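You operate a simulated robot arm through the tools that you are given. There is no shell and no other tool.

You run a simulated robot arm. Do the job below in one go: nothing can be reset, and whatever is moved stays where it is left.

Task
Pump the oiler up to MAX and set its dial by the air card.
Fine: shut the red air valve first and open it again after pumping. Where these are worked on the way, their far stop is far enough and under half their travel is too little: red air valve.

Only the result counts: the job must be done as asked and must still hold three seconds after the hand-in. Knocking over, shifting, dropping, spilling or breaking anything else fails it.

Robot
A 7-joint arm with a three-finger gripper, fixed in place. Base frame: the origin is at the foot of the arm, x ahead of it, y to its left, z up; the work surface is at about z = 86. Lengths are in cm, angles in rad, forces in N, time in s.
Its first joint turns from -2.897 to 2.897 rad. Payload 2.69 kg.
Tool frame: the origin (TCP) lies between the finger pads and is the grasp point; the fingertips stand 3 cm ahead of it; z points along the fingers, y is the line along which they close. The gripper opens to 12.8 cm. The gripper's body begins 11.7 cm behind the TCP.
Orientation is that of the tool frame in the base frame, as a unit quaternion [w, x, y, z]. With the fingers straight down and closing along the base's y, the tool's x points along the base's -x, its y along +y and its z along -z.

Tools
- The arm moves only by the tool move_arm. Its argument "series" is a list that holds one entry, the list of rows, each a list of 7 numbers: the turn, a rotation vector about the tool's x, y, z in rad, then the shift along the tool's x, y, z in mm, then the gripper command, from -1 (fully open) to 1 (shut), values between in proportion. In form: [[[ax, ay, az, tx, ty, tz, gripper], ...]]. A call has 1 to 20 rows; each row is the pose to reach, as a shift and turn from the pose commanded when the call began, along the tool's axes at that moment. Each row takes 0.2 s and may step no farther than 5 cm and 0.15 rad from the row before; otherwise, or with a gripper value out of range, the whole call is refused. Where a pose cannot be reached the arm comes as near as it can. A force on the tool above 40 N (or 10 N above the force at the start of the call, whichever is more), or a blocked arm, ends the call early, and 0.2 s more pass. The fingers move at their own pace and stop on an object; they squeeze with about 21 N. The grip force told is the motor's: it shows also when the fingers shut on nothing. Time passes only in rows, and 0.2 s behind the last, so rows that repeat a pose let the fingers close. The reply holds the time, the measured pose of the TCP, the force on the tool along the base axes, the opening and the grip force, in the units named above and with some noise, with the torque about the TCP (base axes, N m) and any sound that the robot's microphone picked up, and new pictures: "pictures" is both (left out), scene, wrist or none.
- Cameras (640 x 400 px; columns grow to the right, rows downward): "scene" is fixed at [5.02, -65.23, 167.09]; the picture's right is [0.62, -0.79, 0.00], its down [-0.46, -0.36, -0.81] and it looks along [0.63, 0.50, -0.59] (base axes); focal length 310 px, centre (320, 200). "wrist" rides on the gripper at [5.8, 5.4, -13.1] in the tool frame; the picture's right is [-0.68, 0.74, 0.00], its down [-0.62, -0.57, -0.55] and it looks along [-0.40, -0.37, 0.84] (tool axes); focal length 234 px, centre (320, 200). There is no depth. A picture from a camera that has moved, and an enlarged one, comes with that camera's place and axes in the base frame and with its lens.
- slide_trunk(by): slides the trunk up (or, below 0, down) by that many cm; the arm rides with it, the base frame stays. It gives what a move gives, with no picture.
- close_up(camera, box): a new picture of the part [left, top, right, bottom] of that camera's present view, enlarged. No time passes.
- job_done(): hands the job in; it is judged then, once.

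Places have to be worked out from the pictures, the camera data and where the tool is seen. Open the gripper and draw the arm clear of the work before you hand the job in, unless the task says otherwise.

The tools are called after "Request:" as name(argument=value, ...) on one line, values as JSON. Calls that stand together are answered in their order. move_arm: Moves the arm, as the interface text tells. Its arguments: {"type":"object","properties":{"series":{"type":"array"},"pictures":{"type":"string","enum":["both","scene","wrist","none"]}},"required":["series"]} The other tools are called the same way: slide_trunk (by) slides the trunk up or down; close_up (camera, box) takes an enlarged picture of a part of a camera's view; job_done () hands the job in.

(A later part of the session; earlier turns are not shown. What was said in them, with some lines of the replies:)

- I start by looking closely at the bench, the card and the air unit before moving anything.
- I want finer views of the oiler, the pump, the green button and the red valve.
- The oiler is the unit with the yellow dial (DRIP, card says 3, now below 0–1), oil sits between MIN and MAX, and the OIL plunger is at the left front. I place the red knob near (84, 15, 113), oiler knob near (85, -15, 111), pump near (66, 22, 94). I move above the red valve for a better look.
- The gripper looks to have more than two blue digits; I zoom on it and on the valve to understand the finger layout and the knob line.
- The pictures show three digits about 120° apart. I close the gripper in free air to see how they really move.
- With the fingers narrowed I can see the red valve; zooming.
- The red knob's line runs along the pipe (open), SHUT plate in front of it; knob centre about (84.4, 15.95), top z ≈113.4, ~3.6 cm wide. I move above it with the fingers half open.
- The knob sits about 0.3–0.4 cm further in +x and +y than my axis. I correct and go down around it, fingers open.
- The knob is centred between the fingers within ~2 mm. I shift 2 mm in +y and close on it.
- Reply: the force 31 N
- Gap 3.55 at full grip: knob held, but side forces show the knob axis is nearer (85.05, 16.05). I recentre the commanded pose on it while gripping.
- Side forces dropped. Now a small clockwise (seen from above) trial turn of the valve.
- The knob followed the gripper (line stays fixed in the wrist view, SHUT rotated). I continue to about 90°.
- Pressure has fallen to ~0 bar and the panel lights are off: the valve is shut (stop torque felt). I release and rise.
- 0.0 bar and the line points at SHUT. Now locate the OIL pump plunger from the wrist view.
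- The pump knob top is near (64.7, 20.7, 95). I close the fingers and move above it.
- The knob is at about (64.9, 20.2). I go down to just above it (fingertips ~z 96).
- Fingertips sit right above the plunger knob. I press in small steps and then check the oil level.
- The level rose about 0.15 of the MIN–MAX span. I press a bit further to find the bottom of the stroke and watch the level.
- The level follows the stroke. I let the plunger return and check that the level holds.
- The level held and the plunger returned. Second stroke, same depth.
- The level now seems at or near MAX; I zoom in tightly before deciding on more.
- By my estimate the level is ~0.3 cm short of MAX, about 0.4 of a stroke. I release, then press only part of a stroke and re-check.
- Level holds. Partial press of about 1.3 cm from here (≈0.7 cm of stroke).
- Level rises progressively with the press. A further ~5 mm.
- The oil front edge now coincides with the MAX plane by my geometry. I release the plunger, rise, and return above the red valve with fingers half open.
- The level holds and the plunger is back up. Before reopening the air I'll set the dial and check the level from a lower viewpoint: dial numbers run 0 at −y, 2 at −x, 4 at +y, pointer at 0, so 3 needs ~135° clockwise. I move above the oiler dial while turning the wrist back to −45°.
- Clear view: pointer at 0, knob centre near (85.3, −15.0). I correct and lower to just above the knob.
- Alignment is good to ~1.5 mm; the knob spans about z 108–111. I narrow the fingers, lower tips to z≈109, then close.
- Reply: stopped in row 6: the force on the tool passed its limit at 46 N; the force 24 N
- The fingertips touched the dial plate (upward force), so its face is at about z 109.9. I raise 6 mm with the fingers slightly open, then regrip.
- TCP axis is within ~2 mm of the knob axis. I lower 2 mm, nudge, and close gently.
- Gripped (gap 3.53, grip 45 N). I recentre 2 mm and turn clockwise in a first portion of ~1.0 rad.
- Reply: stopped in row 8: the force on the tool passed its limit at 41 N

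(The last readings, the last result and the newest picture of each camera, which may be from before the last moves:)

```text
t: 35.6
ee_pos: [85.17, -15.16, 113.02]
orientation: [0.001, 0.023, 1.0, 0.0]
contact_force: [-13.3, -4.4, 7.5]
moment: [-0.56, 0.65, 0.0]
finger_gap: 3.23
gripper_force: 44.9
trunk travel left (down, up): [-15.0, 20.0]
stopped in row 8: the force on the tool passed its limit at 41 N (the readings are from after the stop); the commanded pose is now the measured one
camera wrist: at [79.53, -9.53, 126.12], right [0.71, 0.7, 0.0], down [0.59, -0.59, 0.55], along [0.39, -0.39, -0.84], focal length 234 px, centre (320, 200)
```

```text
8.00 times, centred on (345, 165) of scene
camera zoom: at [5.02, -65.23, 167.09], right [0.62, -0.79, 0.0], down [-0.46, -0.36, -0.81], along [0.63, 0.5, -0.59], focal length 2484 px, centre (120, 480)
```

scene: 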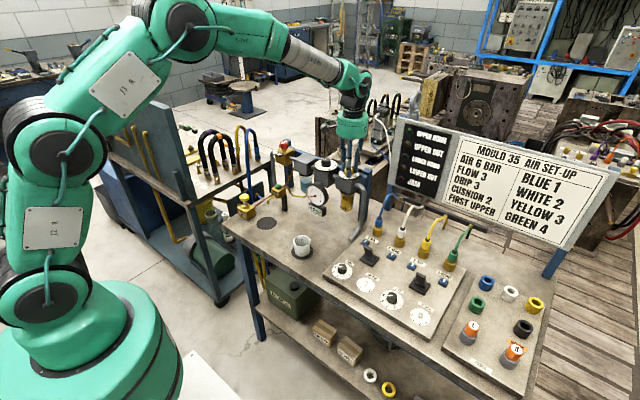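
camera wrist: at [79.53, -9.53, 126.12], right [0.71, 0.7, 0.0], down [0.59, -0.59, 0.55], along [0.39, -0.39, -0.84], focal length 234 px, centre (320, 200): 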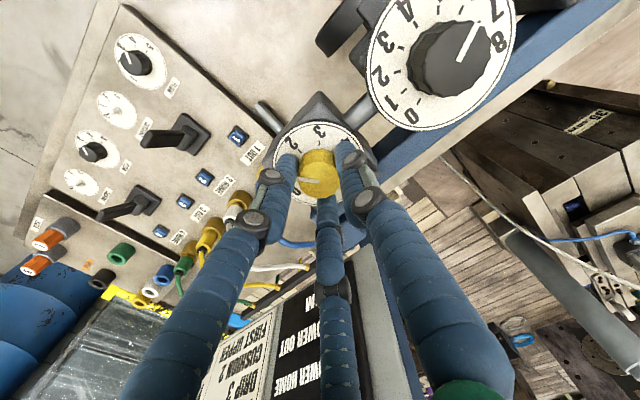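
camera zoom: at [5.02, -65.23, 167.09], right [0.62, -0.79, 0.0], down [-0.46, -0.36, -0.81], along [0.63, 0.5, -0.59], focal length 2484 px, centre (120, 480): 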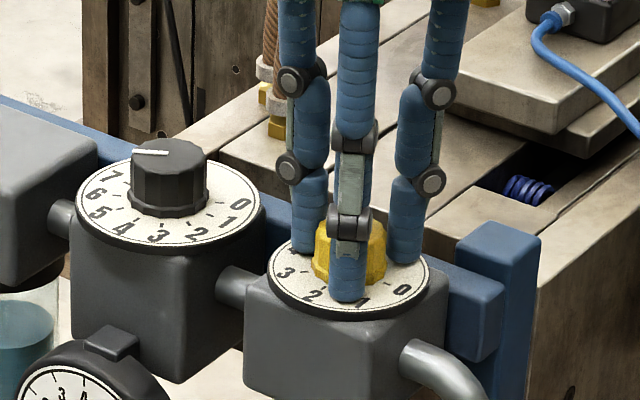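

The knob turned along to about 1 but side load built up. I open the fingers, which lets the hand relax, and look at the pointer.

Request:
move_arm(series=[[[0, 0, 0, 0, 0, 0, 0.4], [0, 0, 0, 0, 0, 0, 0.2], [0, 0, 0, 0, 0, 0, 0.1]]])

Request:
close_up(camera="wrist", box=[230, 80, 430, 240])

Request:
close_up(camera="scene", box=[315, 140, 375, 190])

```text
t: 36.4
ee_pos: [85.28, -15.0, 113.06]
orientation: [0.0, 0.023, 1.0, -0.001]
contact_force: [0.0, 0.0, 0.5]
moment: [0.01, 0.0, 0.01]
finger_gap: 5.8
gripper_force: 0.2
trunk travel left (down, up): [-15.0, 20.0]
camera wrist: at [79.71, -9.4, 126.01], right [0.71, 0.7, 0.0], down [0.59, -0.59, 0.55], along [0.39, -0.39, -0.83], focal length 234 px, centre (320, 200)
```

scene: 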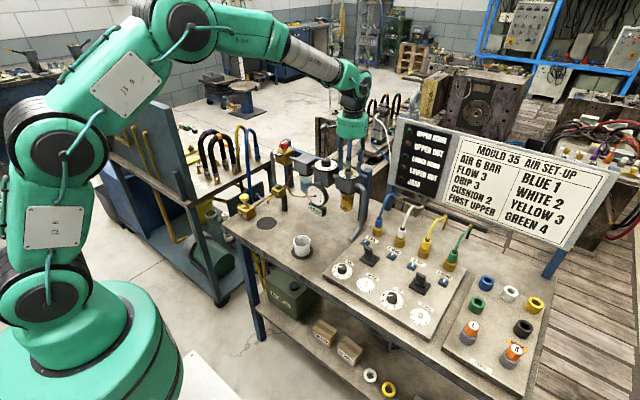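
wrist: 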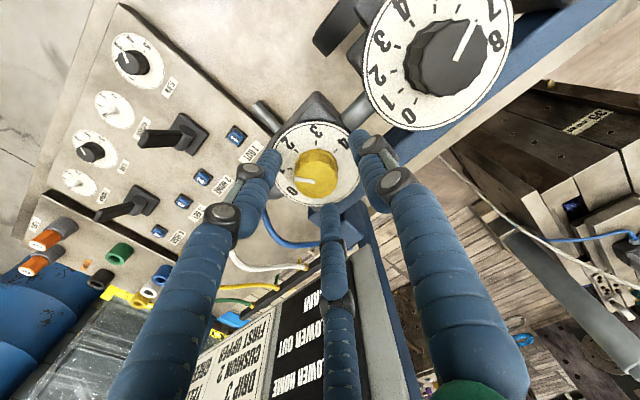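

```text
2.50 times, centred on (330, 160) of wrist
camera zoom: at [79.71, -9.4, 126.01], right [0.71, 0.7, 0.0], down [0.59, -0.59, 0.55], along [0.39, -0.39, -0.83], focal length 585 px, centre (295, 300)
```

zoom: 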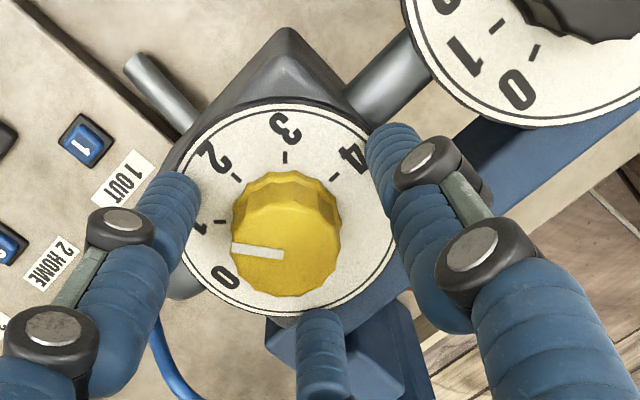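

```text
8.00 times, centred on (345, 165) of scene
camera zoom: at [5.02, -65.23, 167.09], right [0.62, -0.79, 0.0], down [-0.46, -0.36, -0.81], along [0.63, 0.5, -0.59], focal length 2484 px, centre (120, 480)
```

zoom: 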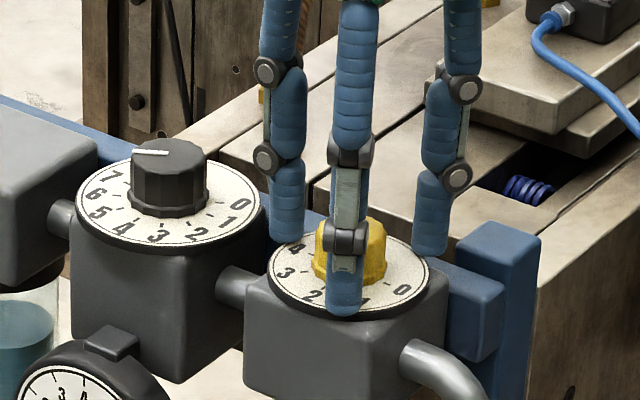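

The pointer is now slightly past 1. I recentre (~2 mm in −y), regrip and check side forces before turning on.

Request:
move_arm(series=[[[0, 0, 0, -1, -2, 0, 0.3], [0, 0, 0, -1, -2, 0, 0.5], [0, 0, 0, -1, -2, 0, 1], [0, 0, 0, -1, -2, 0, 1]]], pictures="none")

```text
t: 37.4
ee_pos: [85.3, -15.27, 113.02]
orientation: [0.0, 0.024, 1.0, -0.001]
contact_force: [-12.7, -5.0, -1.7]
moment: [-0.16, 0.46, 0.04]
finger_gap: 3.44
gripper_force: 45.5
trunk travel left (down, up): [-15.0, 20.0]
```

Grip is on (gap 3.44), small side forces. I ease toward −x and turn 0.4 rad.

Request:
move_arm(series=[[[0, 0, 0, 2, -1, 0, 1], [0, 0, 0.13, 2, -1, 0, 1], [0, 0, 0.26, 2, -1, 0, 1], [0, 0, 0.4, 2, -1, 0, 1]]], pictures="none")

```text
t: 38.4
ee_pos: [85.13, -15.21, 113.01]
orientation: [0.001, 0.222, 0.975, 0.0]
contact_force: [-6.6, -1.3, -4.9]
moment: [-0.16, 0.11, 0.02]
finger_gap: 3.41
gripper_force: 44.9
trunk travel left (down, up): [-15.0, 20.0]
```

Forces are low; continuing another 0.5 rad.

Request:
move_arm(series=[[[0, 0, 0.12, 0.8, -0.6, 0, 1], [0, 0, 0.25, 0.8, -0.6, 0, 1], [0, 0, 0.38, 0.8, -0.6, 0, 1], [0, 0, 0.5, 0.8, -0.6, 0, 1]]])

Request:
close_up(camera="wrist", box=[230, 80, 430, 240])

```text
t: 39.4
ee_pos: [85.02, -15.35, 112.9]
orientation: [0.001, 0.456, 0.89, 0.0]
contact_force: [-15.0, 2.4, -6.1]
moment: [0.03, 0.46, 0.06]
finger_gap: 3.3
gripper_force: 45.1
trunk travel left (down, up): [-15.0, 20.0]
camera wrist: at [85.97, -7.45, 125.99], right [0.99, -0.12, 0.0], down [-0.1, -0.83, 0.55], along [-0.07, -0.55, -0.84], focal length 234 px, centre (320, 200)
```

scene: 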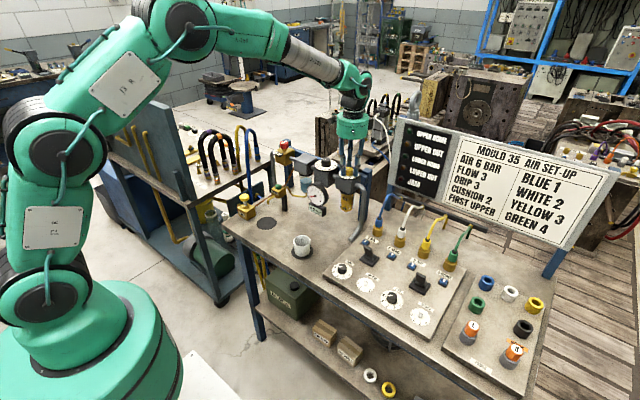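
wrist: 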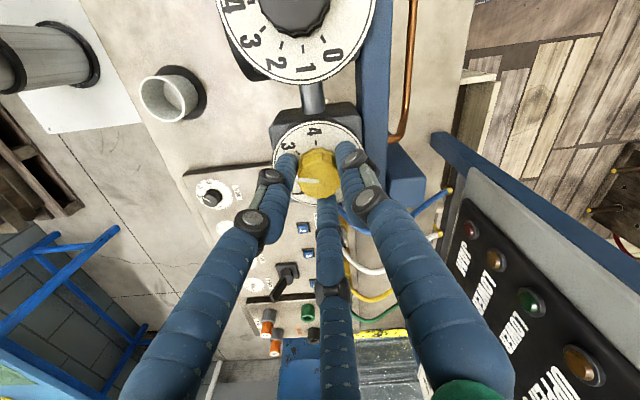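

```text
2.50 times, centred on (330, 160) of wrist
camera zoom: at [85.97, -7.45, 125.99], right [0.99, -0.12, 0.0], down [-0.1, -0.83, 0.55], along [-0.07, -0.55, -0.84], focal length 585 px, centre (295, 300)
```

zoom: 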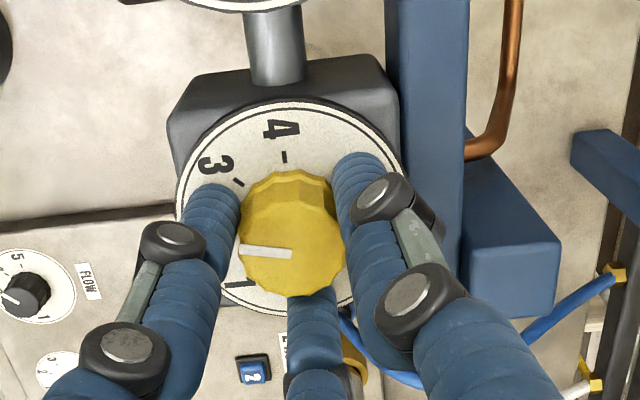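

Pointer is now near 2.3 with everything following. I ease the side load and turn ~0.54 rad more to 3.

Request:
move_arm(series=[[[0, 0, 0, 1.5, -1.5, -0.5, 1], [0, 0, 0.13, 1.5, -1.5, -0.5, 1], [0, 0, 0.27, 1.5, -1.5, -0.5, 1], [0, 0, 0.41, 1.5, -1.5, -0.5, 1], [0, 0, 0.54, 1.5, -1.5, -0.5, 1]]], pictures="none")

Request:
close_up(camera="wrist", box=[230, 80, 430, 240])

```text
t: 40.6
ee_pos: [85.03, -15.23, 112.97]
orientation: [0.001, 0.677, 0.736, 0.0]
contact_force: [-3.0, 17.3, -10.3]
moment: [0.57, 0.17, 0.0]
finger_gap: 3.19
gripper_force: 45.1
trunk travel left (down, up): [-15.0, 20.0]
```

```text
2.50 times, centred on (330, 160) of wrist
camera zoom: at [89.79, -8.92, 126.03], right [0.79, -0.61, 0.0], down [-0.51, -0.66, 0.55], along [-0.33, -0.43, -0.84], focal length 585 px, centre (295, 300)
```

zoom: 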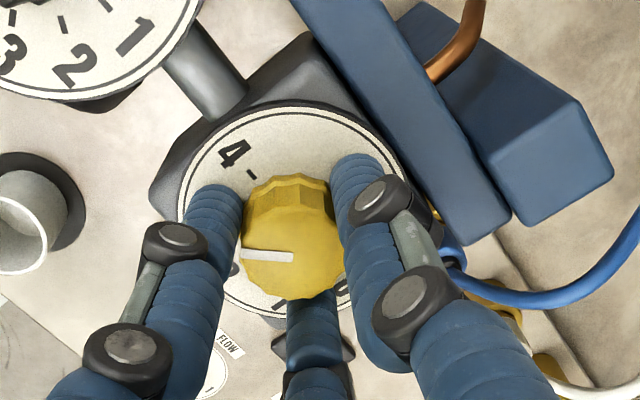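

The pointer appears at about 3. I open and rise to read it clearly.

Request:
move_arm(series=[[[0, 0, 0, 0, 0, 0, 0.5], [0, 0, 0, 0, 0, 0, 0.1], [0, 0, 0, 0, 0, -20, 0.0], [0, 0, 0, 0, 0, -50, -0.1], [0, 0, 0, 0, 0, -90, -0.1], [0, 0, 0, 0, 0, -110, -0.1]]])

Request:
close_up(camera="wrist", box=[250, 90, 370, 190])

Request:
close_up(camera="scene", box=[325, 155, 370, 195])

Request:
close_up(camera="scene", box=[338, 190, 368, 216])

```text
t: 42.0
ee_pos: [84.88, -15.39, 124.06]
orientation: [0.001, 0.677, 0.736, 0.0]
contact_force: [-0.4, -0.3, -0.6]
moment: [-0.04, -0.07, 0.02]
finger_gap: 7.06
gripper_force: 0.1
trunk travel left (down, up): [-15.0, 20.0]
camera wrist: at [89.85, -9.16, 137.14], right [0.79, -0.61, 0.0], down [-0.51, -0.66, 0.55], along [-0.33, -0.44, -0.84], focal length 234 px, centre (320, 200)
```

scene: 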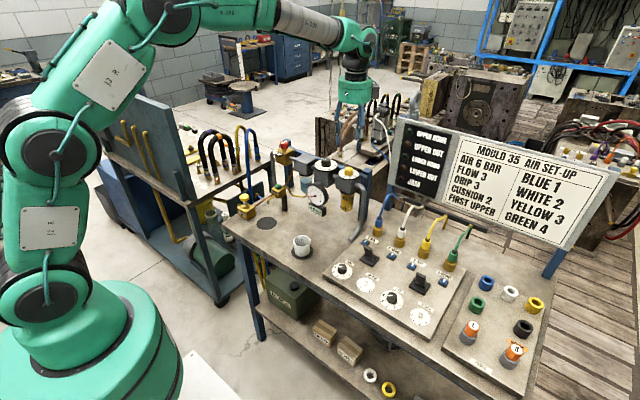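
wrist: 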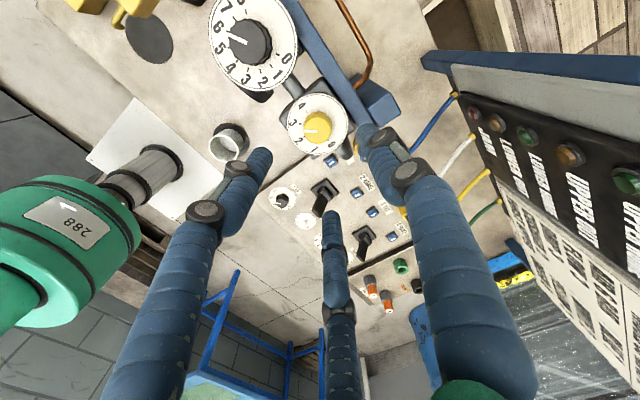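

```text
4.00 times, centred on (310, 140) of wrist
camera zoom: at [89.85, -9.16, 137.14], right [0.79, -0.61, 0.0], down [-0.51, -0.66, 0.55], along [-0.33, -0.44, -0.84], focal length 937 px, centre (360, 440)
```

zoom: 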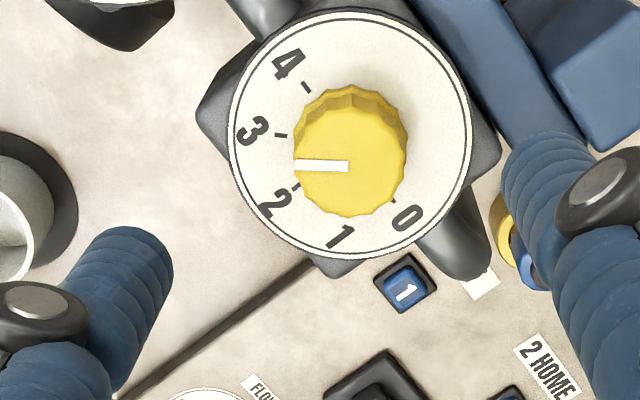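

```text
10.00 times, centred on (348, 175) of scene
camera zoom: at [5.02, -65.23, 167.09], right [0.62, -0.79, 0.0], down [-0.46, -0.36, -0.81], along [0.63, 0.5, -0.59], focal length 3104 px, centre (45, 450)
```

zoom: 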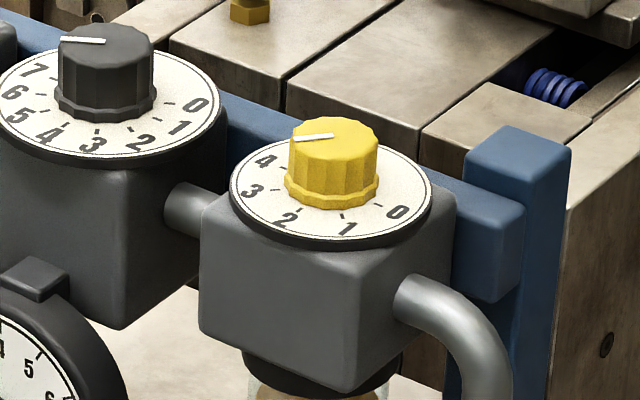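

```text
15.38 times, centred on (353, 203) of scene
camera zoom: at [5.02, -65.23, 167.09], right [0.62, -0.79, 0.0], down [-0.46, -0.36, -0.81], along [0.63, 0.5, -0.59], focal length 4776 px, centre (-188, 154)
```

zoom: 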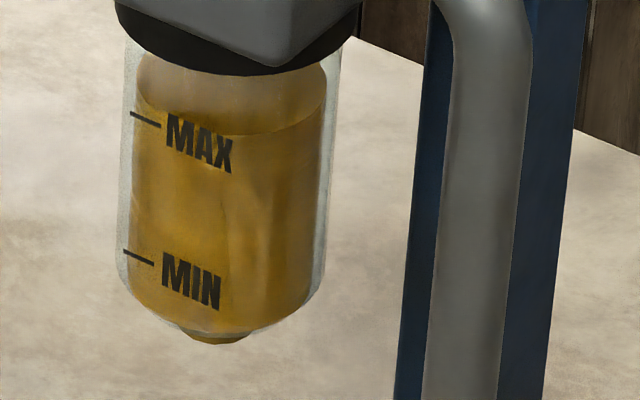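

The pointer reads ~2.87 (141° vs 135° for the 3 mark). I regrip and add about 0.1 rad.

Request:
move_arm(series=[[[0, 0, 0, 1.4, -0.3, 30, 0.1], [0, 0, 0, 1.4, -0.3, 60, 0.15], [0, 0, 0, 1.4, -0.3, 85, 0.2], [0, 0, 0, 1.4, -0.3, 100, 0.2], [0, 0, 0, 1.4, -0.3, 109, 0.2], [0, 0, 0, 1.4, -0.3, 109, 0.4], [0, 0, 0, 1.4, -0.3, 109, 0.6], [0, 0, 0, 1.4, -0.3, 109, 1], [0, 0, 0, 1.4, -0.3, 109, 1]]])

Request:
close_up(camera="wrist", box=[250, 90, 370, 190])

```text
t: 44.0
ee_pos: [85.02, -15.04, 113.03]
orientation: [0.001, 0.676, 0.736, 0.0]
contact_force: [0.1, 7.4, -1.7]
moment: [0.31, -0.03, 0.02]
finger_gap: 3.14
gripper_force: 44.9
trunk travel left (down, up): [-15.0, 20.0]
camera wrist: at [89.82, -8.81, 126.05], right [0.79, -0.61, 0.0], down [-0.51, -0.66, 0.55], along [-0.33, -0.44, -0.84], focal length 234 px, centre (320, 200)
```

scene: 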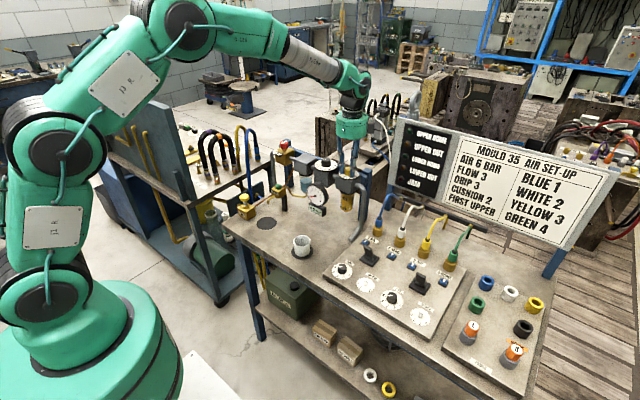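
wrist: 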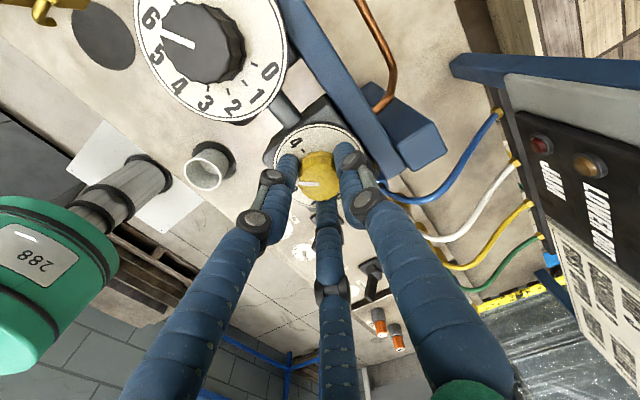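

```text
4.00 times, centred on (310, 140) of wrist
camera zoom: at [89.82, -8.81, 126.05], right [0.79, -0.61, 0.0], down [-0.51, -0.66, 0.55], along [-0.33, -0.44, -0.84], focal length 937 px, centre (360, 440)
```

zoom: 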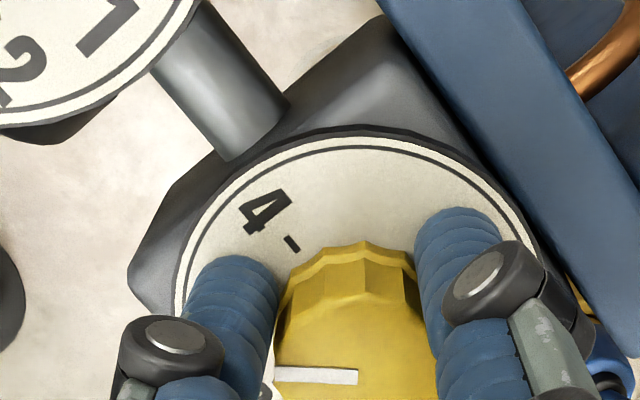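

Gripped with low side force. Turn +0.12 rad, release, rise and read again.

Request:
move_arm(series=[[[0, 0, 0.06, 0, 0, 0, 1], [0, 0, 0.12, 0, 0, 0, 1], [0, 0, 0.12, 0, 0, 0, 1], [0, 0, 0.12, 0, 0, 0, 0.5], [0, 0, 0.12, 0, 0, 0, 0.1], [0, 0, 0.12, 0, 0, -20, 0.0], [0, 0, 0.12, 0, 0, -50, -0.1], [0, 0, 0.12, 0, 0, -90, -0.1], [0, 0, 0.12, 0, 0, -110, -0.1]]], pictures="none")

Request:
close_up(camera="wrist", box=[250, 90, 370, 190])

Request:
close_up(camera="scene", box=[325, 155, 370, 195])

```text
t: 46.0
ee_pos: [84.74, -14.97, 124.15]
orientation: [0.001, 0.72, 0.694, 0.0]
contact_force: [-0.1, -0.1, 0.2]
moment: [-0.03, -0.02, 0.01]
finger_gap: 7.03
gripper_force: 0.1
trunk travel left (down, up): [-15.0, 20.0]
```

```text
4.00 times, centred on (310, 140) of wrist
camera zoom: at [90.39, -9.39, 137.19], right [0.71, -0.7, 0.0], down [-0.59, -0.59, 0.55], along [-0.38, -0.39, -0.84], focal length 937 px, centre (360, 440)
```

zoom: 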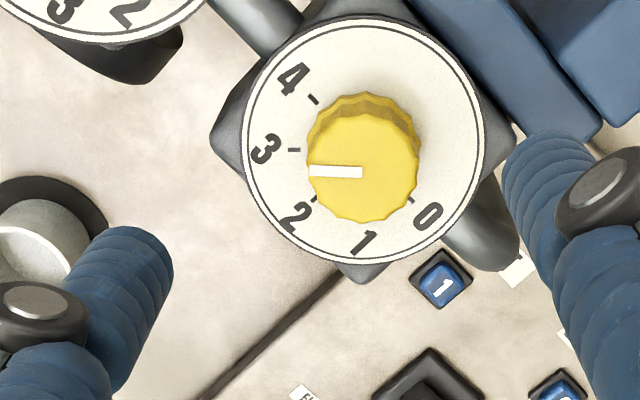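

```text
10.00 times, centred on (348, 175) of scene
camera zoom: at [5.02, -65.23, 167.09], right [0.62, -0.79, 0.0], down [-0.46, -0.36, -0.81], along [0.63, 0.5, -0.59], focal length 3104 px, centre (45, 450)
```

zoom: 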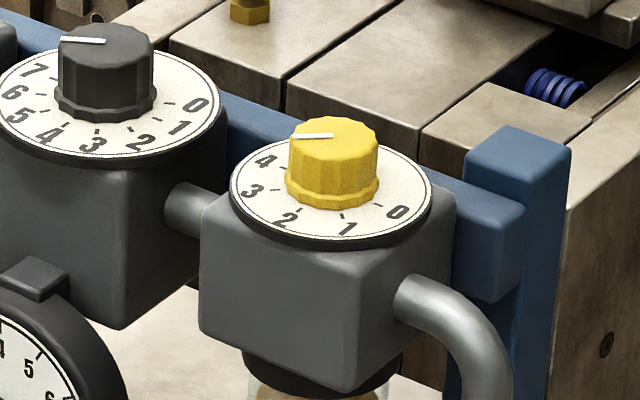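

The dial now reads 3 (pointer within ~2° of the mark). Next I check the oil level from a lower front viewpoint: move back with wrist yaw at 0 and fingers wide open.

Request:
move_arm(series=[[[0, 0, 0, 0, 0, -30, -0.1], [0, 0, -0.134, 8, -24, -60, -0.1], [0, 0, -0.268, 16, -48, -60, -0.4], [0, 0, -0.402, 24, -72, -60, -0.7], [0, 0, -0.536, 32, -96, -60, -1], [0, 0, -0.67, 40, -120, -60, -1], [0, 0, -0.804, 48, -144, -60, -1], [0, 0, -0.938, 56, -168, -60, -1], [0, 0, -1.072, 64, -192, -60, -1], [0, 0, -1.206, 72, -216, -60, -1], [0, 0, -1.34, 80, -240, -60, -1], [0, 0, -1.474, 90, -270, -60, -1], [0, 0, -1.608, 90, -270, -60, -1]]], pictures="scene")

```text
t: 48.8
ee_pos: [58.02, -5.2, 130.01]
orientation: [0.0, -0.002, 1.0, -0.001]
contact_force: [-0.8, 0.4, 0.7]
moment: [-0.01, -0.08, 0.04]
finger_gap: 12.83
gripper_force: 0.0
trunk travel left (down, up): [-15.0, 20.0]
```

scene: 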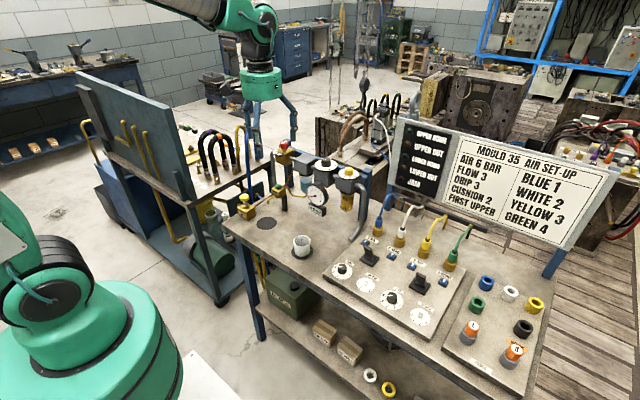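

Now tilt the hand forward 0.75 rad while lowering, to look at the bowl at a shallow angle.

Request:
move_arm(series=[[[0, -0.125, 0, -7, 0, 33, -1], [0, -0.25, 0, -14, 0, 66, -1], [0, -0.375, 0, -21, 0, 100, -1], [0, -0.5, 0, -28, 0, 133, -1], [0, -0.625, 0, -34, 0, 166, -1], [0, -0.75, 0, -40, 0, 200, -1], [0, -0.75, 0, -40, 0, 200, -1]]])

Request:
close_up(camera="wrist", box=[250, 140, 390, 240])

```text
t: 50.4
ee_pos: [62.27, -5.06, 110.16]
orientation: [0.368, -0.001, 0.93, -0.001]
contact_force: [-0.9, -1.0, -0.4]
moment: [-0.03, -0.18, -0.02]
finger_gap: 12.8
gripper_force: 0.2
trunk travel left (down, up): [-15.0, 20.0]
camera wrist: at [48.92, 0.16, 115.67], right [0.49, 0.74, 0.46], down [0.07, -0.56, 0.82], along [0.87, -0.37, -0.33], focal length 234 px, centre (320, 200)
```

scene: 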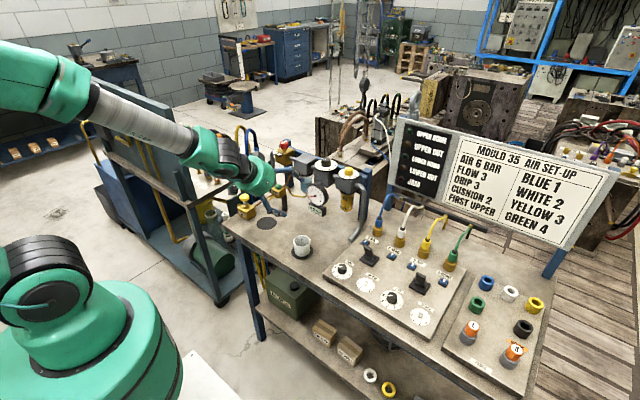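
wrist: 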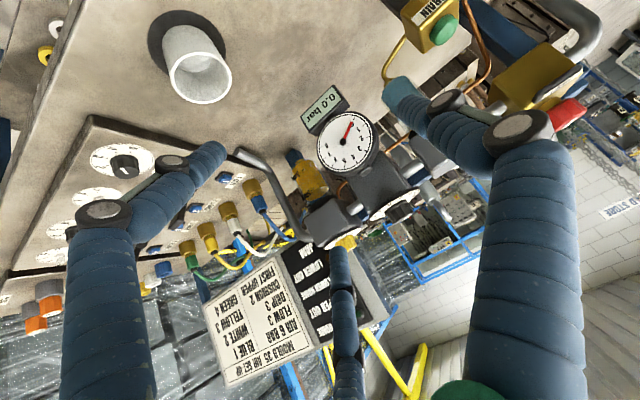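

```text
4.00 times, centred on (320, 190) of wrist
camera zoom: at [48.92, 0.16, 115.67], right [0.49, 0.74, 0.46], down [0.07, -0.56, 0.82], along [0.87, -0.37, -0.33], focal length 937 px, centre (320, 240)
```

zoom: 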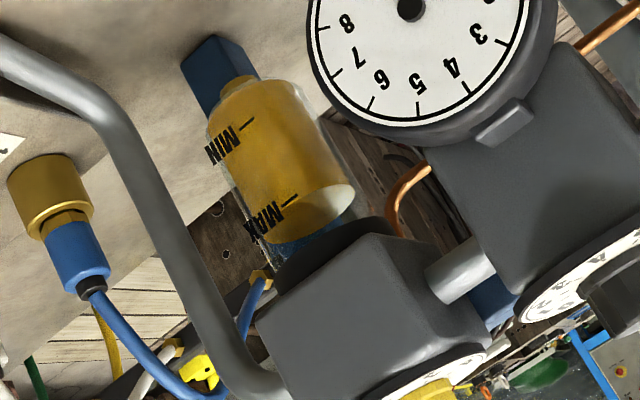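

Excellent view; I zoom tighter on the bowl.

Request:
close_up(camera="wrist", box=[292, 155, 344, 207])

Request:
close_up(camera="wrist", box=[305, 180, 345, 206])

```text
7.69 times, centred on (318, 181) of wrist
camera zoom: at [48.92, 0.16, 115.67], right [0.49, 0.74, 0.46], down [0.07, -0.56, 0.82], along [0.87, -0.37, -0.33], focal length 1801 px, centre (335, 346)
```

zoom: 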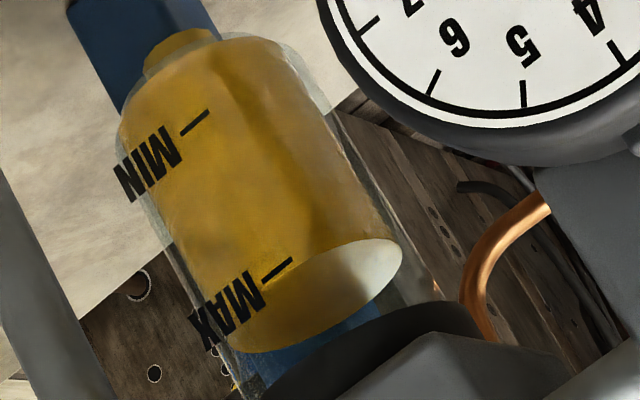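

```text
15.38 times, centred on (325, 193) of wrist
camera zoom: at [48.92, 0.16, 115.67], right [0.49, 0.74, 0.46], down [0.07, -0.56, 0.82], along [0.87, -0.37, -0.33], focal length 3603 px, centre (243, 308)
```

zoom: 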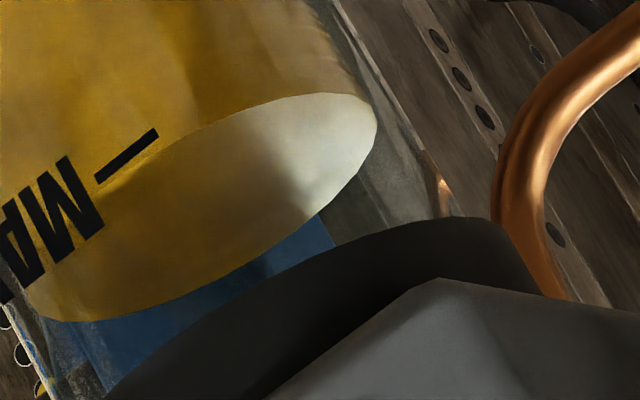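

From this shallow view the MAX tick coincides with the oil's front edge, so the level is right at MAX. I untilt and retreat upward.

Request:
move_arm(series=[[[0, 0.125, 0, -18, 0, -29, -1], [0, 0.25, 0, -36, 0, -58, -1], [0, 0.375, 0, -54, 0, -87, -1], [0, 0.5, 0, -72, 0, -116, -0.8], [0, 0.625, 0, -90, 0, -145, -0.5], [0, 0.75, 0, -107, 0, -174, -0.1], [0, 0.75, 0, -107, 0, -174, -0.1]]], pictures="none")

```text
t: 52.0
ee_pos: [58.25, -5.11, 130.04]
orientation: [-0.001, -0.001, 1.0, -0.001]
contact_force: [-0.3, -0.1, -1.1]
moment: [-0.01, 0.09, 0.02]
finger_gap: 7.01
gripper_force: 0.0
trunk travel left (down, up): [-15.0, 20.0]
```

Now to above the red valve with wrist yaw +90°.

Request:
move_arm(series=[[[0, 0, 0.131, -22, 18, 0, -0.1], [0, 0, 0.262, -44, 36, 0, -0.1], [0, 0, 0.393, -67, 53, 0, -0.1], [0, 0, 0.524, -89, 70, 0, -0.1], [0, 0, 0.655, -111, 88, 0, -0.1], [0, 0, 0.786, -134, 106, 0, -0.1], [0, 0, 0.917, -156, 123, 0, -0.1], [0, 0, 1.048, -178, 141, 0, -0.1], [0, 0, 1.179, -200, 158, 0, -0.1], [0, 0, 1.31, -223, 176, 0, -0.1], [0, 0, 1.441, -245, 193, 10, -0.1], [0, 0, 1.571, -267.5, 211, 30, -0.1], [0, 0, 1.571, -267.5, 211, 30, -0.1]]])

Request:
close_up(camera="wrist", box=[230, 80, 430, 240])

```text
t: 54.8
ee_pos: [84.84, 16.14, 126.95]
orientation: [0.001, 0.707, 0.707, 0.0]
contact_force: [0.2, 0.7, -1.1]
moment: [-0.02, 0.05, -0.01]
finger_gap: 7.01
gripper_force: 0.0
trunk travel left (down, up): [-15.0, 20.0]
camera wrist: at [90.19, 22.02, 140.07], right [0.74, -0.68, 0.0], down [-0.57, -0.61, 0.55], along [-0.37, -0.41, -0.84], focal length 234 px, centre (320, 200)
```

scene: 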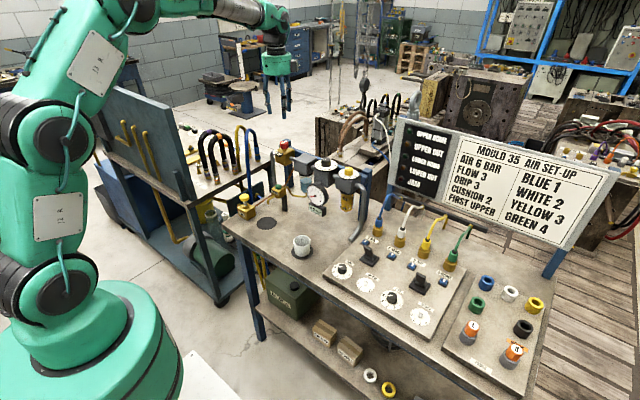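
wrist: 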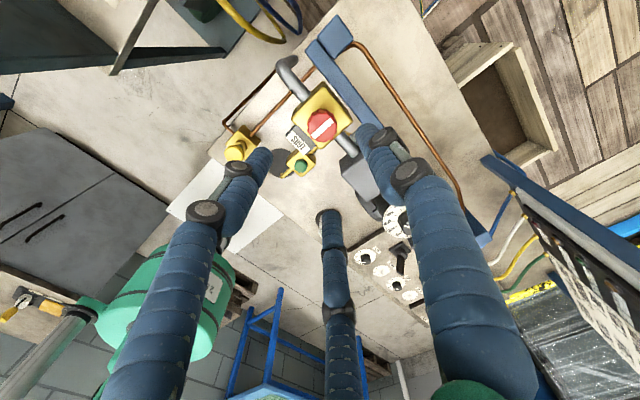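

```text
2.50 times, centred on (330, 160) of wrist
camera zoom: at [90.19, 22.02, 140.07], right [0.74, -0.68, 0.0], down [-0.57, -0.61, 0.55], along [-0.37, -0.41, -0.84], focal length 585 px, centre (295, 300)
```

zoom: 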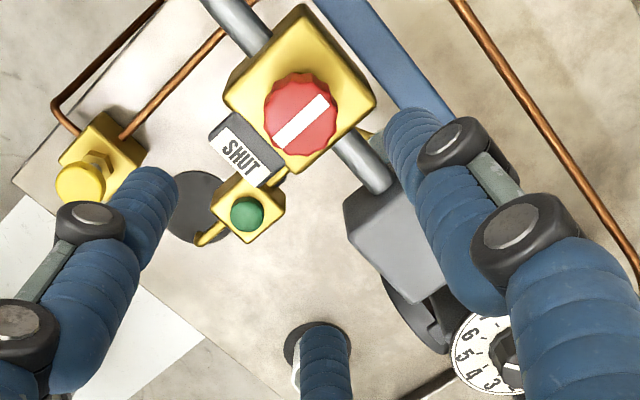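

Knob line lies along x (shut). I shift ~2 mm and go down onto the valve, then close.

Request:
move_arm(series=[[[0, 0, 0, -2, 2, 30, -0.1], [0, 0, 0, -2, 2, 60, -0.1], [0, 0, 0, -2, 2, 90, -0.1], [0, 0, 0, -2, 2, 115, -0.1], [0, 0, 0, -2, 2, 129, 0.1], [0, 0, 0, -2, 2, 129, 0.3], [0, 0, 0, -2, 2, 129, 0.6], [0, 0, 0, -2, 2, 129, 1], [0, 0, 0, -2, 2, 129, 1]]])

Request:
close_up(camera="wrist", box=[230, 80, 430, 240])

```text
t: 56.8
ee_pos: [84.93, 15.96, 114.16]
orientation: [0.001, 0.707, 0.707, -0.001]
contact_force: [-16.2, 26.2, -3.0]
moment: [1.15, 0.57, 0.12]
finger_gap: 3.39
gripper_force: 45.3
trunk travel left (down, up): [-15.0, 20.0]
camera wrist: at [90.37, 21.77, 127.16], right [0.74, -0.67, 0.0], down [-0.56, -0.62, 0.55], along [-0.37, -0.41, -0.84], focal length 234 px, centre (320, 200)
```

scene: 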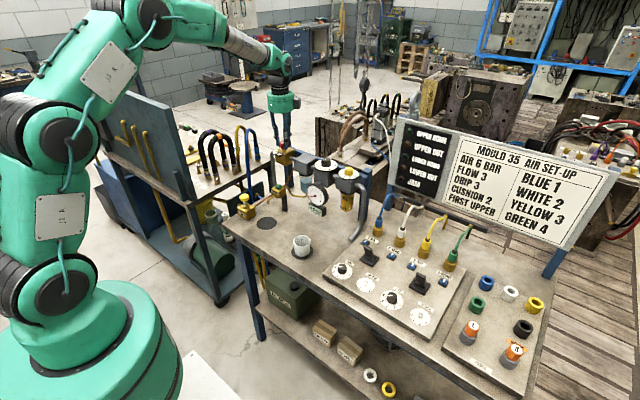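
wrist: 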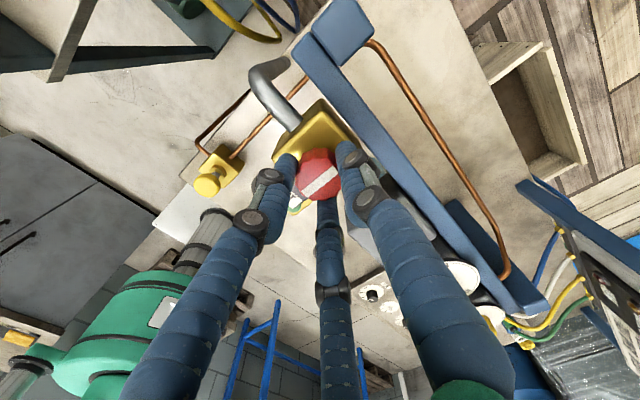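

```text
2.50 times, centred on (330, 160) of wrist
camera zoom: at [90.37, 21.77, 127.16], right [0.74, -0.67, 0.0], down [-0.56, -0.62, 0.55], along [-0.37, -0.41, -0.84], focal length 585 px, centre (295, 300)
```

zoom: 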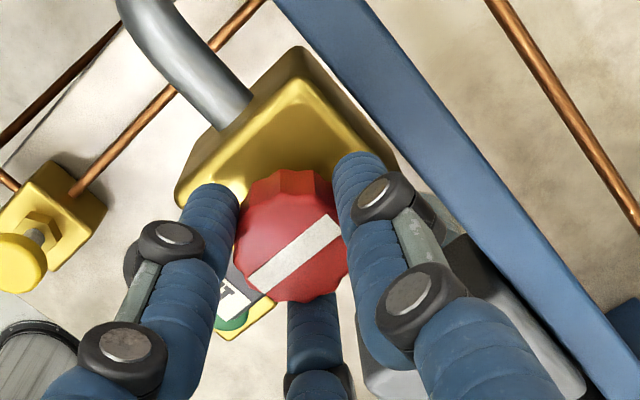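

Gripped; side force asks for a 2–3 mm ease toward −x/+y. I recentre, then turn back counter-clockwise in a first portion.

Request:
move_arm(series=[[[0, 0, 0, 2.5, -1.6, 0, 1], [0, 0, 0, 2.5, -1.6, 0, 1], [0, 0, -0.13, 2.5, -1.6, 0, 1], [0, 0, -0.26, 2.5, -1.6, 0, 1], [0, 0, -0.4, 2.5, -1.6, 0, 1]]], pictures="none")

```text
t: 58.0
ee_pos: [84.95, 15.96, 114.04]
orientation: [0.001, 0.551, 0.835, 0.0]
contact_force: [-1.7, 3.1, -10.0]
moment: [0.06, -0.16, -0.01]
finger_gap: 3.38
gripper_force: 44.7
trunk travel left (down, up): [-15.0, 20.0]
```

Low forces; continue the remaining ~1.19 rad to the open stop.

Request:
move_arm(series=[[[0, 0, -0.13, 0, 0, 0, 1], [0, 0, -0.26, 0, 0, 0, 1], [0, 0, -0.39, 0, 0, 0, 1], [0, 0, -0.52, 0, 0, 0, 1], [0, 0, -0.65, 0, 0, 0, 1], [0, 0, -0.78, 0, 0, 0, 1], [0, 0, -0.91, 0, 0, 0, 1], [0, 0, -1.04, 0, 0, 0, 1], [0, 0, -1.17, 0, 0, 0, 1], [0, 0, -1.22, 0, 0, 0, 1], [0, 0, -1.22, 0, 0, 0, 1]]])

Request:
close_up(camera="wrist", box=[230, 80, 430, 240])

Request:
close_up(camera="scene", box=[268, 134, 368, 220])

```text
t: 60.4
ee_pos: [85.06, 16.11, 114.05]
orientation: [0.001, -0.026, 1.0, 0.0]
contact_force: [6.3, -6.9, -14.6]
moment: [-0.11, -0.21, -0.43]
finger_gap: 3.39
gripper_force: 44.9
trunk travel left (down, up): [-15.0, 20.0]
camera wrist: at [78.85, 21.0, 127.2], right [0.64, 0.77, 0.0], down [0.64, -0.53, 0.55], along [0.42, -0.35, -0.83], focal length 234 px, centre (320, 200)
```

scene: 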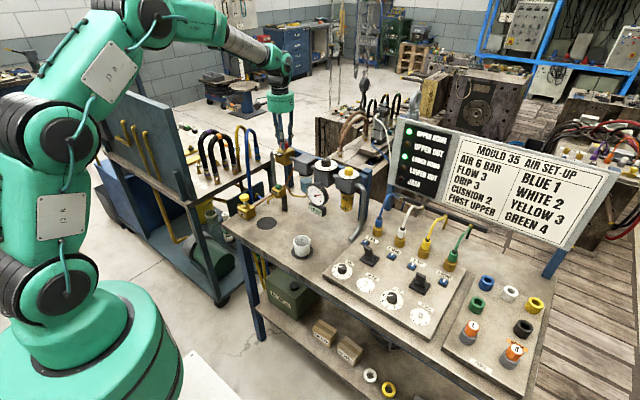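
wrist: 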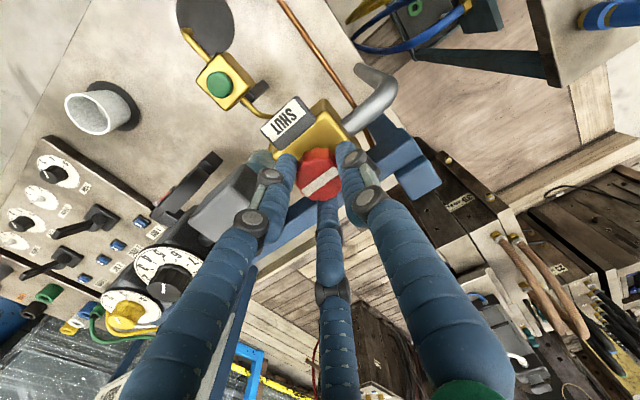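

```text
2.50 times, centred on (330, 160) of wrist
camera zoom: at [78.85, 21.0, 127.2], right [0.64, 0.77, 0.0], down [0.64, -0.53, 0.55], along [0.42, -0.35, -0.83], focal length 585 px, centre (295, 300)
```

zoom: 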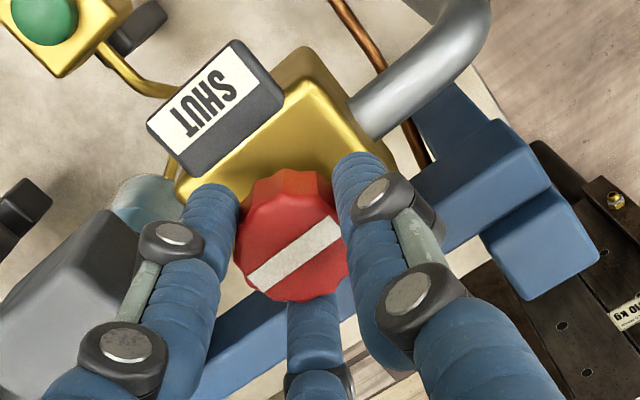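

```text
4.65 times, centred on (318, 177) of scene
camera zoom: at [5.02, -65.23, 167.09], right [0.62, -0.79, 0.0], down [-0.46, -0.36, -0.81], along [0.63, 0.5, -0.59], focal length 1444 px, centre (329, 307)
```

zoom: 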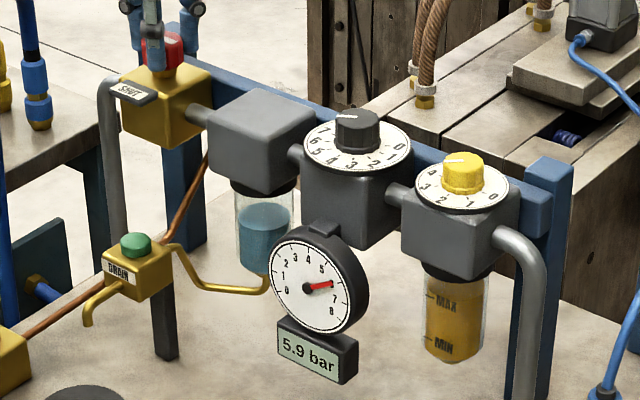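

Air is back (5.9 bar rising) and lights are on; stop torque felt. I release, rise and draw the arm clear.

Request:
move_arm(series=[[[0, 0, 0, 0, 0, 0, 0.4], [0, 0, 0, 0, 0, 0, 0.0], [0, 0, 0, 0, 0, 0, -0.1], [0, 0, 0, 0, 0, -30, -0.1], [0, 0, 0, 0, 0, -70, -0.1], [0, 0, 0, 0, 0, -110, -0.1], [0, 0, 0, 0, 0, -150, -0.3], [0, 0, 0, 40, -20, -180, -0.6], [0, 0, 0, 80, -40, -210, -1], [0, 0, 0, 120, -70, -230, -1], [0, 0, 0, 160, -100, -250, -1], [0, 0, 0, 200, -130, -250, -1], [0, 0, 0, 240, -160, -250, -1], [0, 0, 0, 280, -190, -250, -1], [0, 0, 0, 280, -190, -250, -1]]])

Request:
close_up(camera="scene", box=[268, 134, 368, 220])

Request:
close_up(camera="scene", box=[338, 190, 368, 216])

Request:
close_up(camera="scene", box=[325, 155, 370, 195])

Request:
close_up(camera="scene", box=[268, 134, 312, 170])

```text
refused: row 8 steps farther than a row can; nothing moved
```

```text
4.65 times, centred on (318, 177) of scene
camera zoom: at [5.02, -65.23, 167.09], right [0.62, -0.79, 0.0], down [-0.46, -0.36, -0.81], along [0.63, 0.5, -0.59], focal length 1444 px, centre (329, 307)
```

zoom: 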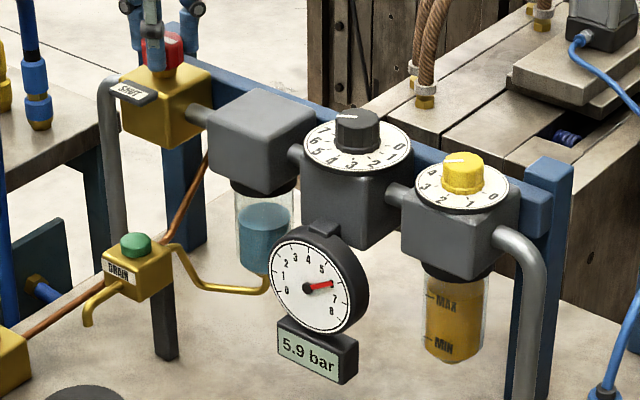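

```text
15.38 times, centred on (353, 203) of scene
camera zoom: at [5.02, -65.23, 167.09], right [0.62, -0.79, 0.0], down [-0.46, -0.36, -0.81], along [0.63, 0.5, -0.59], focal length 4776 px, centre (-188, 154)
```

zoom: 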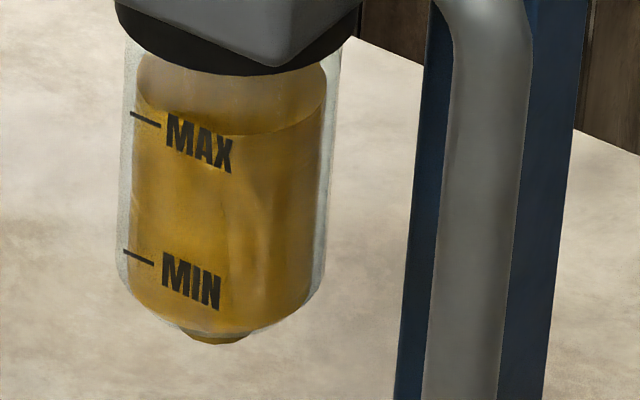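

```text
10.00 times, centred on (348, 175) of scene
camera zoom: at [5.02, -65.23, 167.09], right [0.62, -0.79, 0.0], down [-0.46, -0.36, -0.81], along [0.63, 0.5, -0.59], focal length 3104 px, centre (45, 450)
```

zoom: 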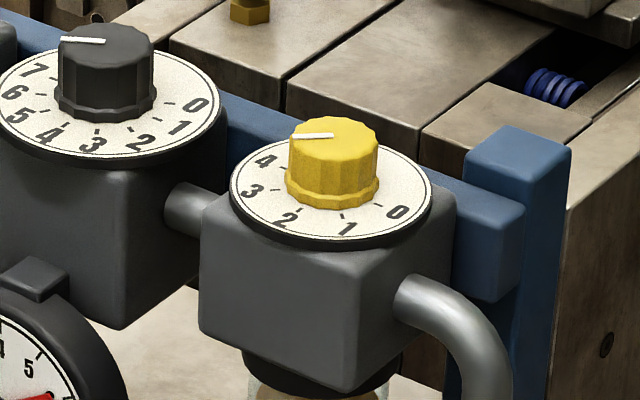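

```text
11.11 times, centred on (290, 152) of scene
camera zoom: at [5.02, -65.23, 167.09], right [0.62, -0.79, 0.0], down [-0.46, -0.36, -0.81], along [0.63, 0.5, -0.59], focal length 3450 px, centre (653, 733)
```

zoom: 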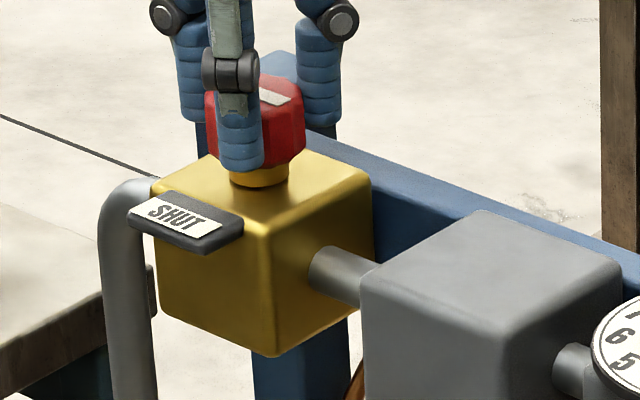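

That call was refused for a step too long; nothing moved. I resend with shorter steps: release, rise, draw back.

Request:
move_arm(series=[[[0, 0, 0, 0, 0, 0, 0.4], [0, 0, 0, 0, 0, 0, 0.0], [0, 0, 0, 0, 0, 0, -0.1], [0, 0, 0, 0, 0, -30, -0.1], [0, 0, 0, 0, 0, -70, -0.1], [0, 0, 0, 0, 0, -110, -0.1], [0, 0, 0, 0, 0, -150, -0.3], [0, 0, 0, 30, -15, -180, -0.6], [0, 0, 0, 60, -30, -205, -1], [0, 0, 0, 90, -50, -225, -1], [0, 0, 0, 125, -75, -235, -1], [0, 0, 0, 160, -100, -240, -1], [0, 0, 0, 195, -125, -240, -1], [0, 0, 0, 230, -150, -240, -1], [0, 0, 0, 265, -175, -240, -1], [0, 0, 0, 265, -175, -240, -1]]])

Request:
close_up(camera="scene", box=[220, 120, 400, 260])

Request:
close_up(camera="scene", box=[338, 190, 368, 216])

Request:
close_up(camera="scene", box=[268, 134, 312, 170])

```text
t: 63.8
ee_pos: [59.41, -3.01, 138.2]
orientation: [0.001, -0.024, 1.0, -0.001]
contact_force: [-0.3, 0.3, 0.2]
moment: [0.04, -0.1, 0.01]
finger_gap: 12.81
gripper_force: 0.0
trunk travel left (down, up): [-15.0, 20.0]
camera wrist: at [53.21, 2.05, 151.32], right [0.64, 0.77, 0.0], down [0.64, -0.53, 0.55], along [0.42, -0.35, -0.83], focal length 234 px, centre (320, 200)
```

scene: 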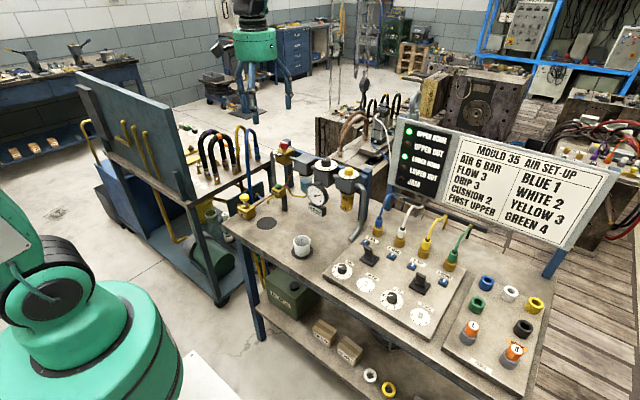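
wrist: 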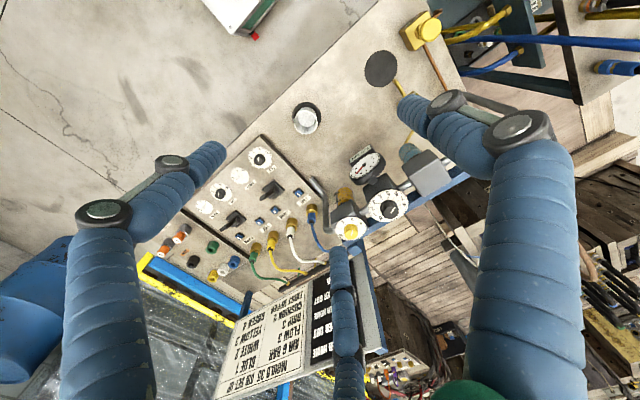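

```text
2.86 times, centred on (310, 190) of scene
camera zoom: at [5.02, -65.23, 167.09], right [0.62, -0.79, 0.0], down [-0.46, -0.36, -0.81], along [0.63, 0.5, -0.59], focal length 887 px, centre (349, 229)
```

zoom: 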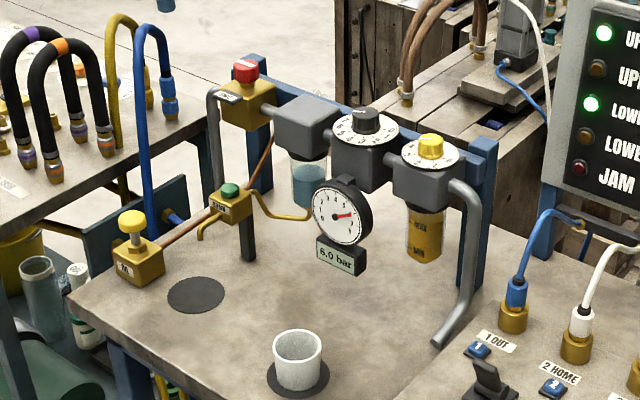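

```text
15.38 times, centred on (353, 203) of scene
camera zoom: at [5.02, -65.23, 167.09], right [0.62, -0.79, 0.0], down [-0.46, -0.36, -0.81], along [0.63, 0.5, -0.59], focal length 4776 px, centre (-188, 154)
```

zoom: 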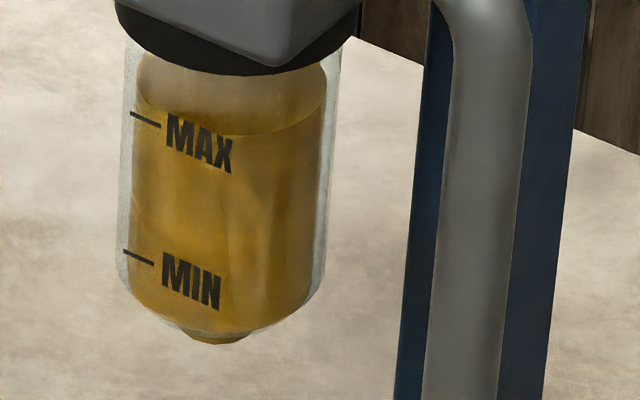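

```text
11.11 times, centred on (290, 152) of scene
camera zoom: at [5.02, -65.23, 167.09], right [0.62, -0.79, 0.0], down [-0.46, -0.36, -0.81], along [0.63, 0.5, -0.59], focal length 3450 px, centre (653, 733)
```

zoom: 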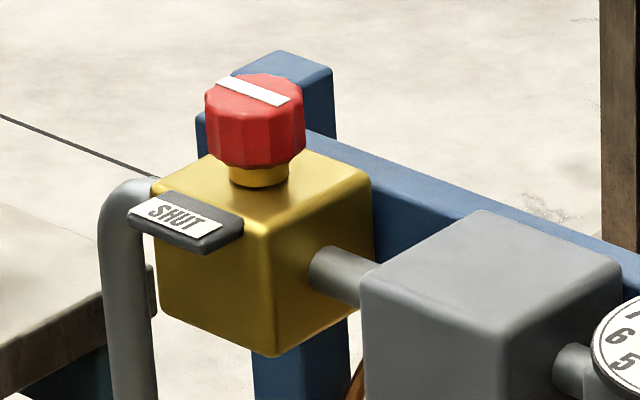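

The valve is back in line with the pipe at 6.0 bar, oil stands at MAX and the arm is clear. One last look at the dial from the wrist camera.

Request:
close_up(camera="wrist", box=[320, 190, 420, 255])

```text
6.15 times, centred on (370, 222) of wrist
camera zoom: at [53.21, 2.05, 151.32], right [0.64, 0.77, 0.0], down [0.64, -0.53, 0.55], along [0.42, -0.35, -0.83], focal length 1441 px, centre (12, 62)
```

zoom: 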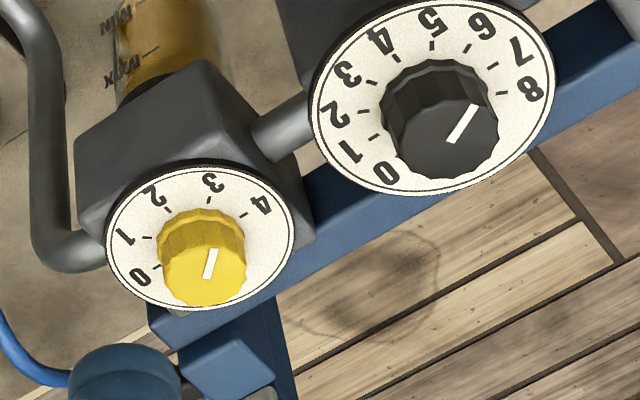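

The dial pointer lines up with 3, oil is at MAX, the air is open at 6.0 bar and the gripper is open and clear. I hand the job in.

Request:
job_done()

```text
The job is handed in.
```

The oiler is pumped up to MAX and its dial is set to 3, the card's DRIP value. I've handed the job in; no verdict has come back yet.

- **Red air valve:** I shut it to its stop before pumping, and the gauge fell to 0.0 bar. After pumping I turned it back to the open stop. The gauge reads 6.0 bar again, and the same panel lights are lit as at the start.
- **Oil level:** It took two full strokes and one part stroke. From a low front view the front edge of the oil lines up with the MAX tick, and the level has held since.
- **Dial:** The pointer is within about 2° of the 3 mark.
- **Force stops on the dial:** The arm tripped its force limit twice there. Once the fingertips pressed on the dial plate (46 N); once side load built up while turning (41 N). I backed off and regripped both times, and the pictures show nothing moved or damaged.

The gripper is open and the arm is drawn back clear of the bench.
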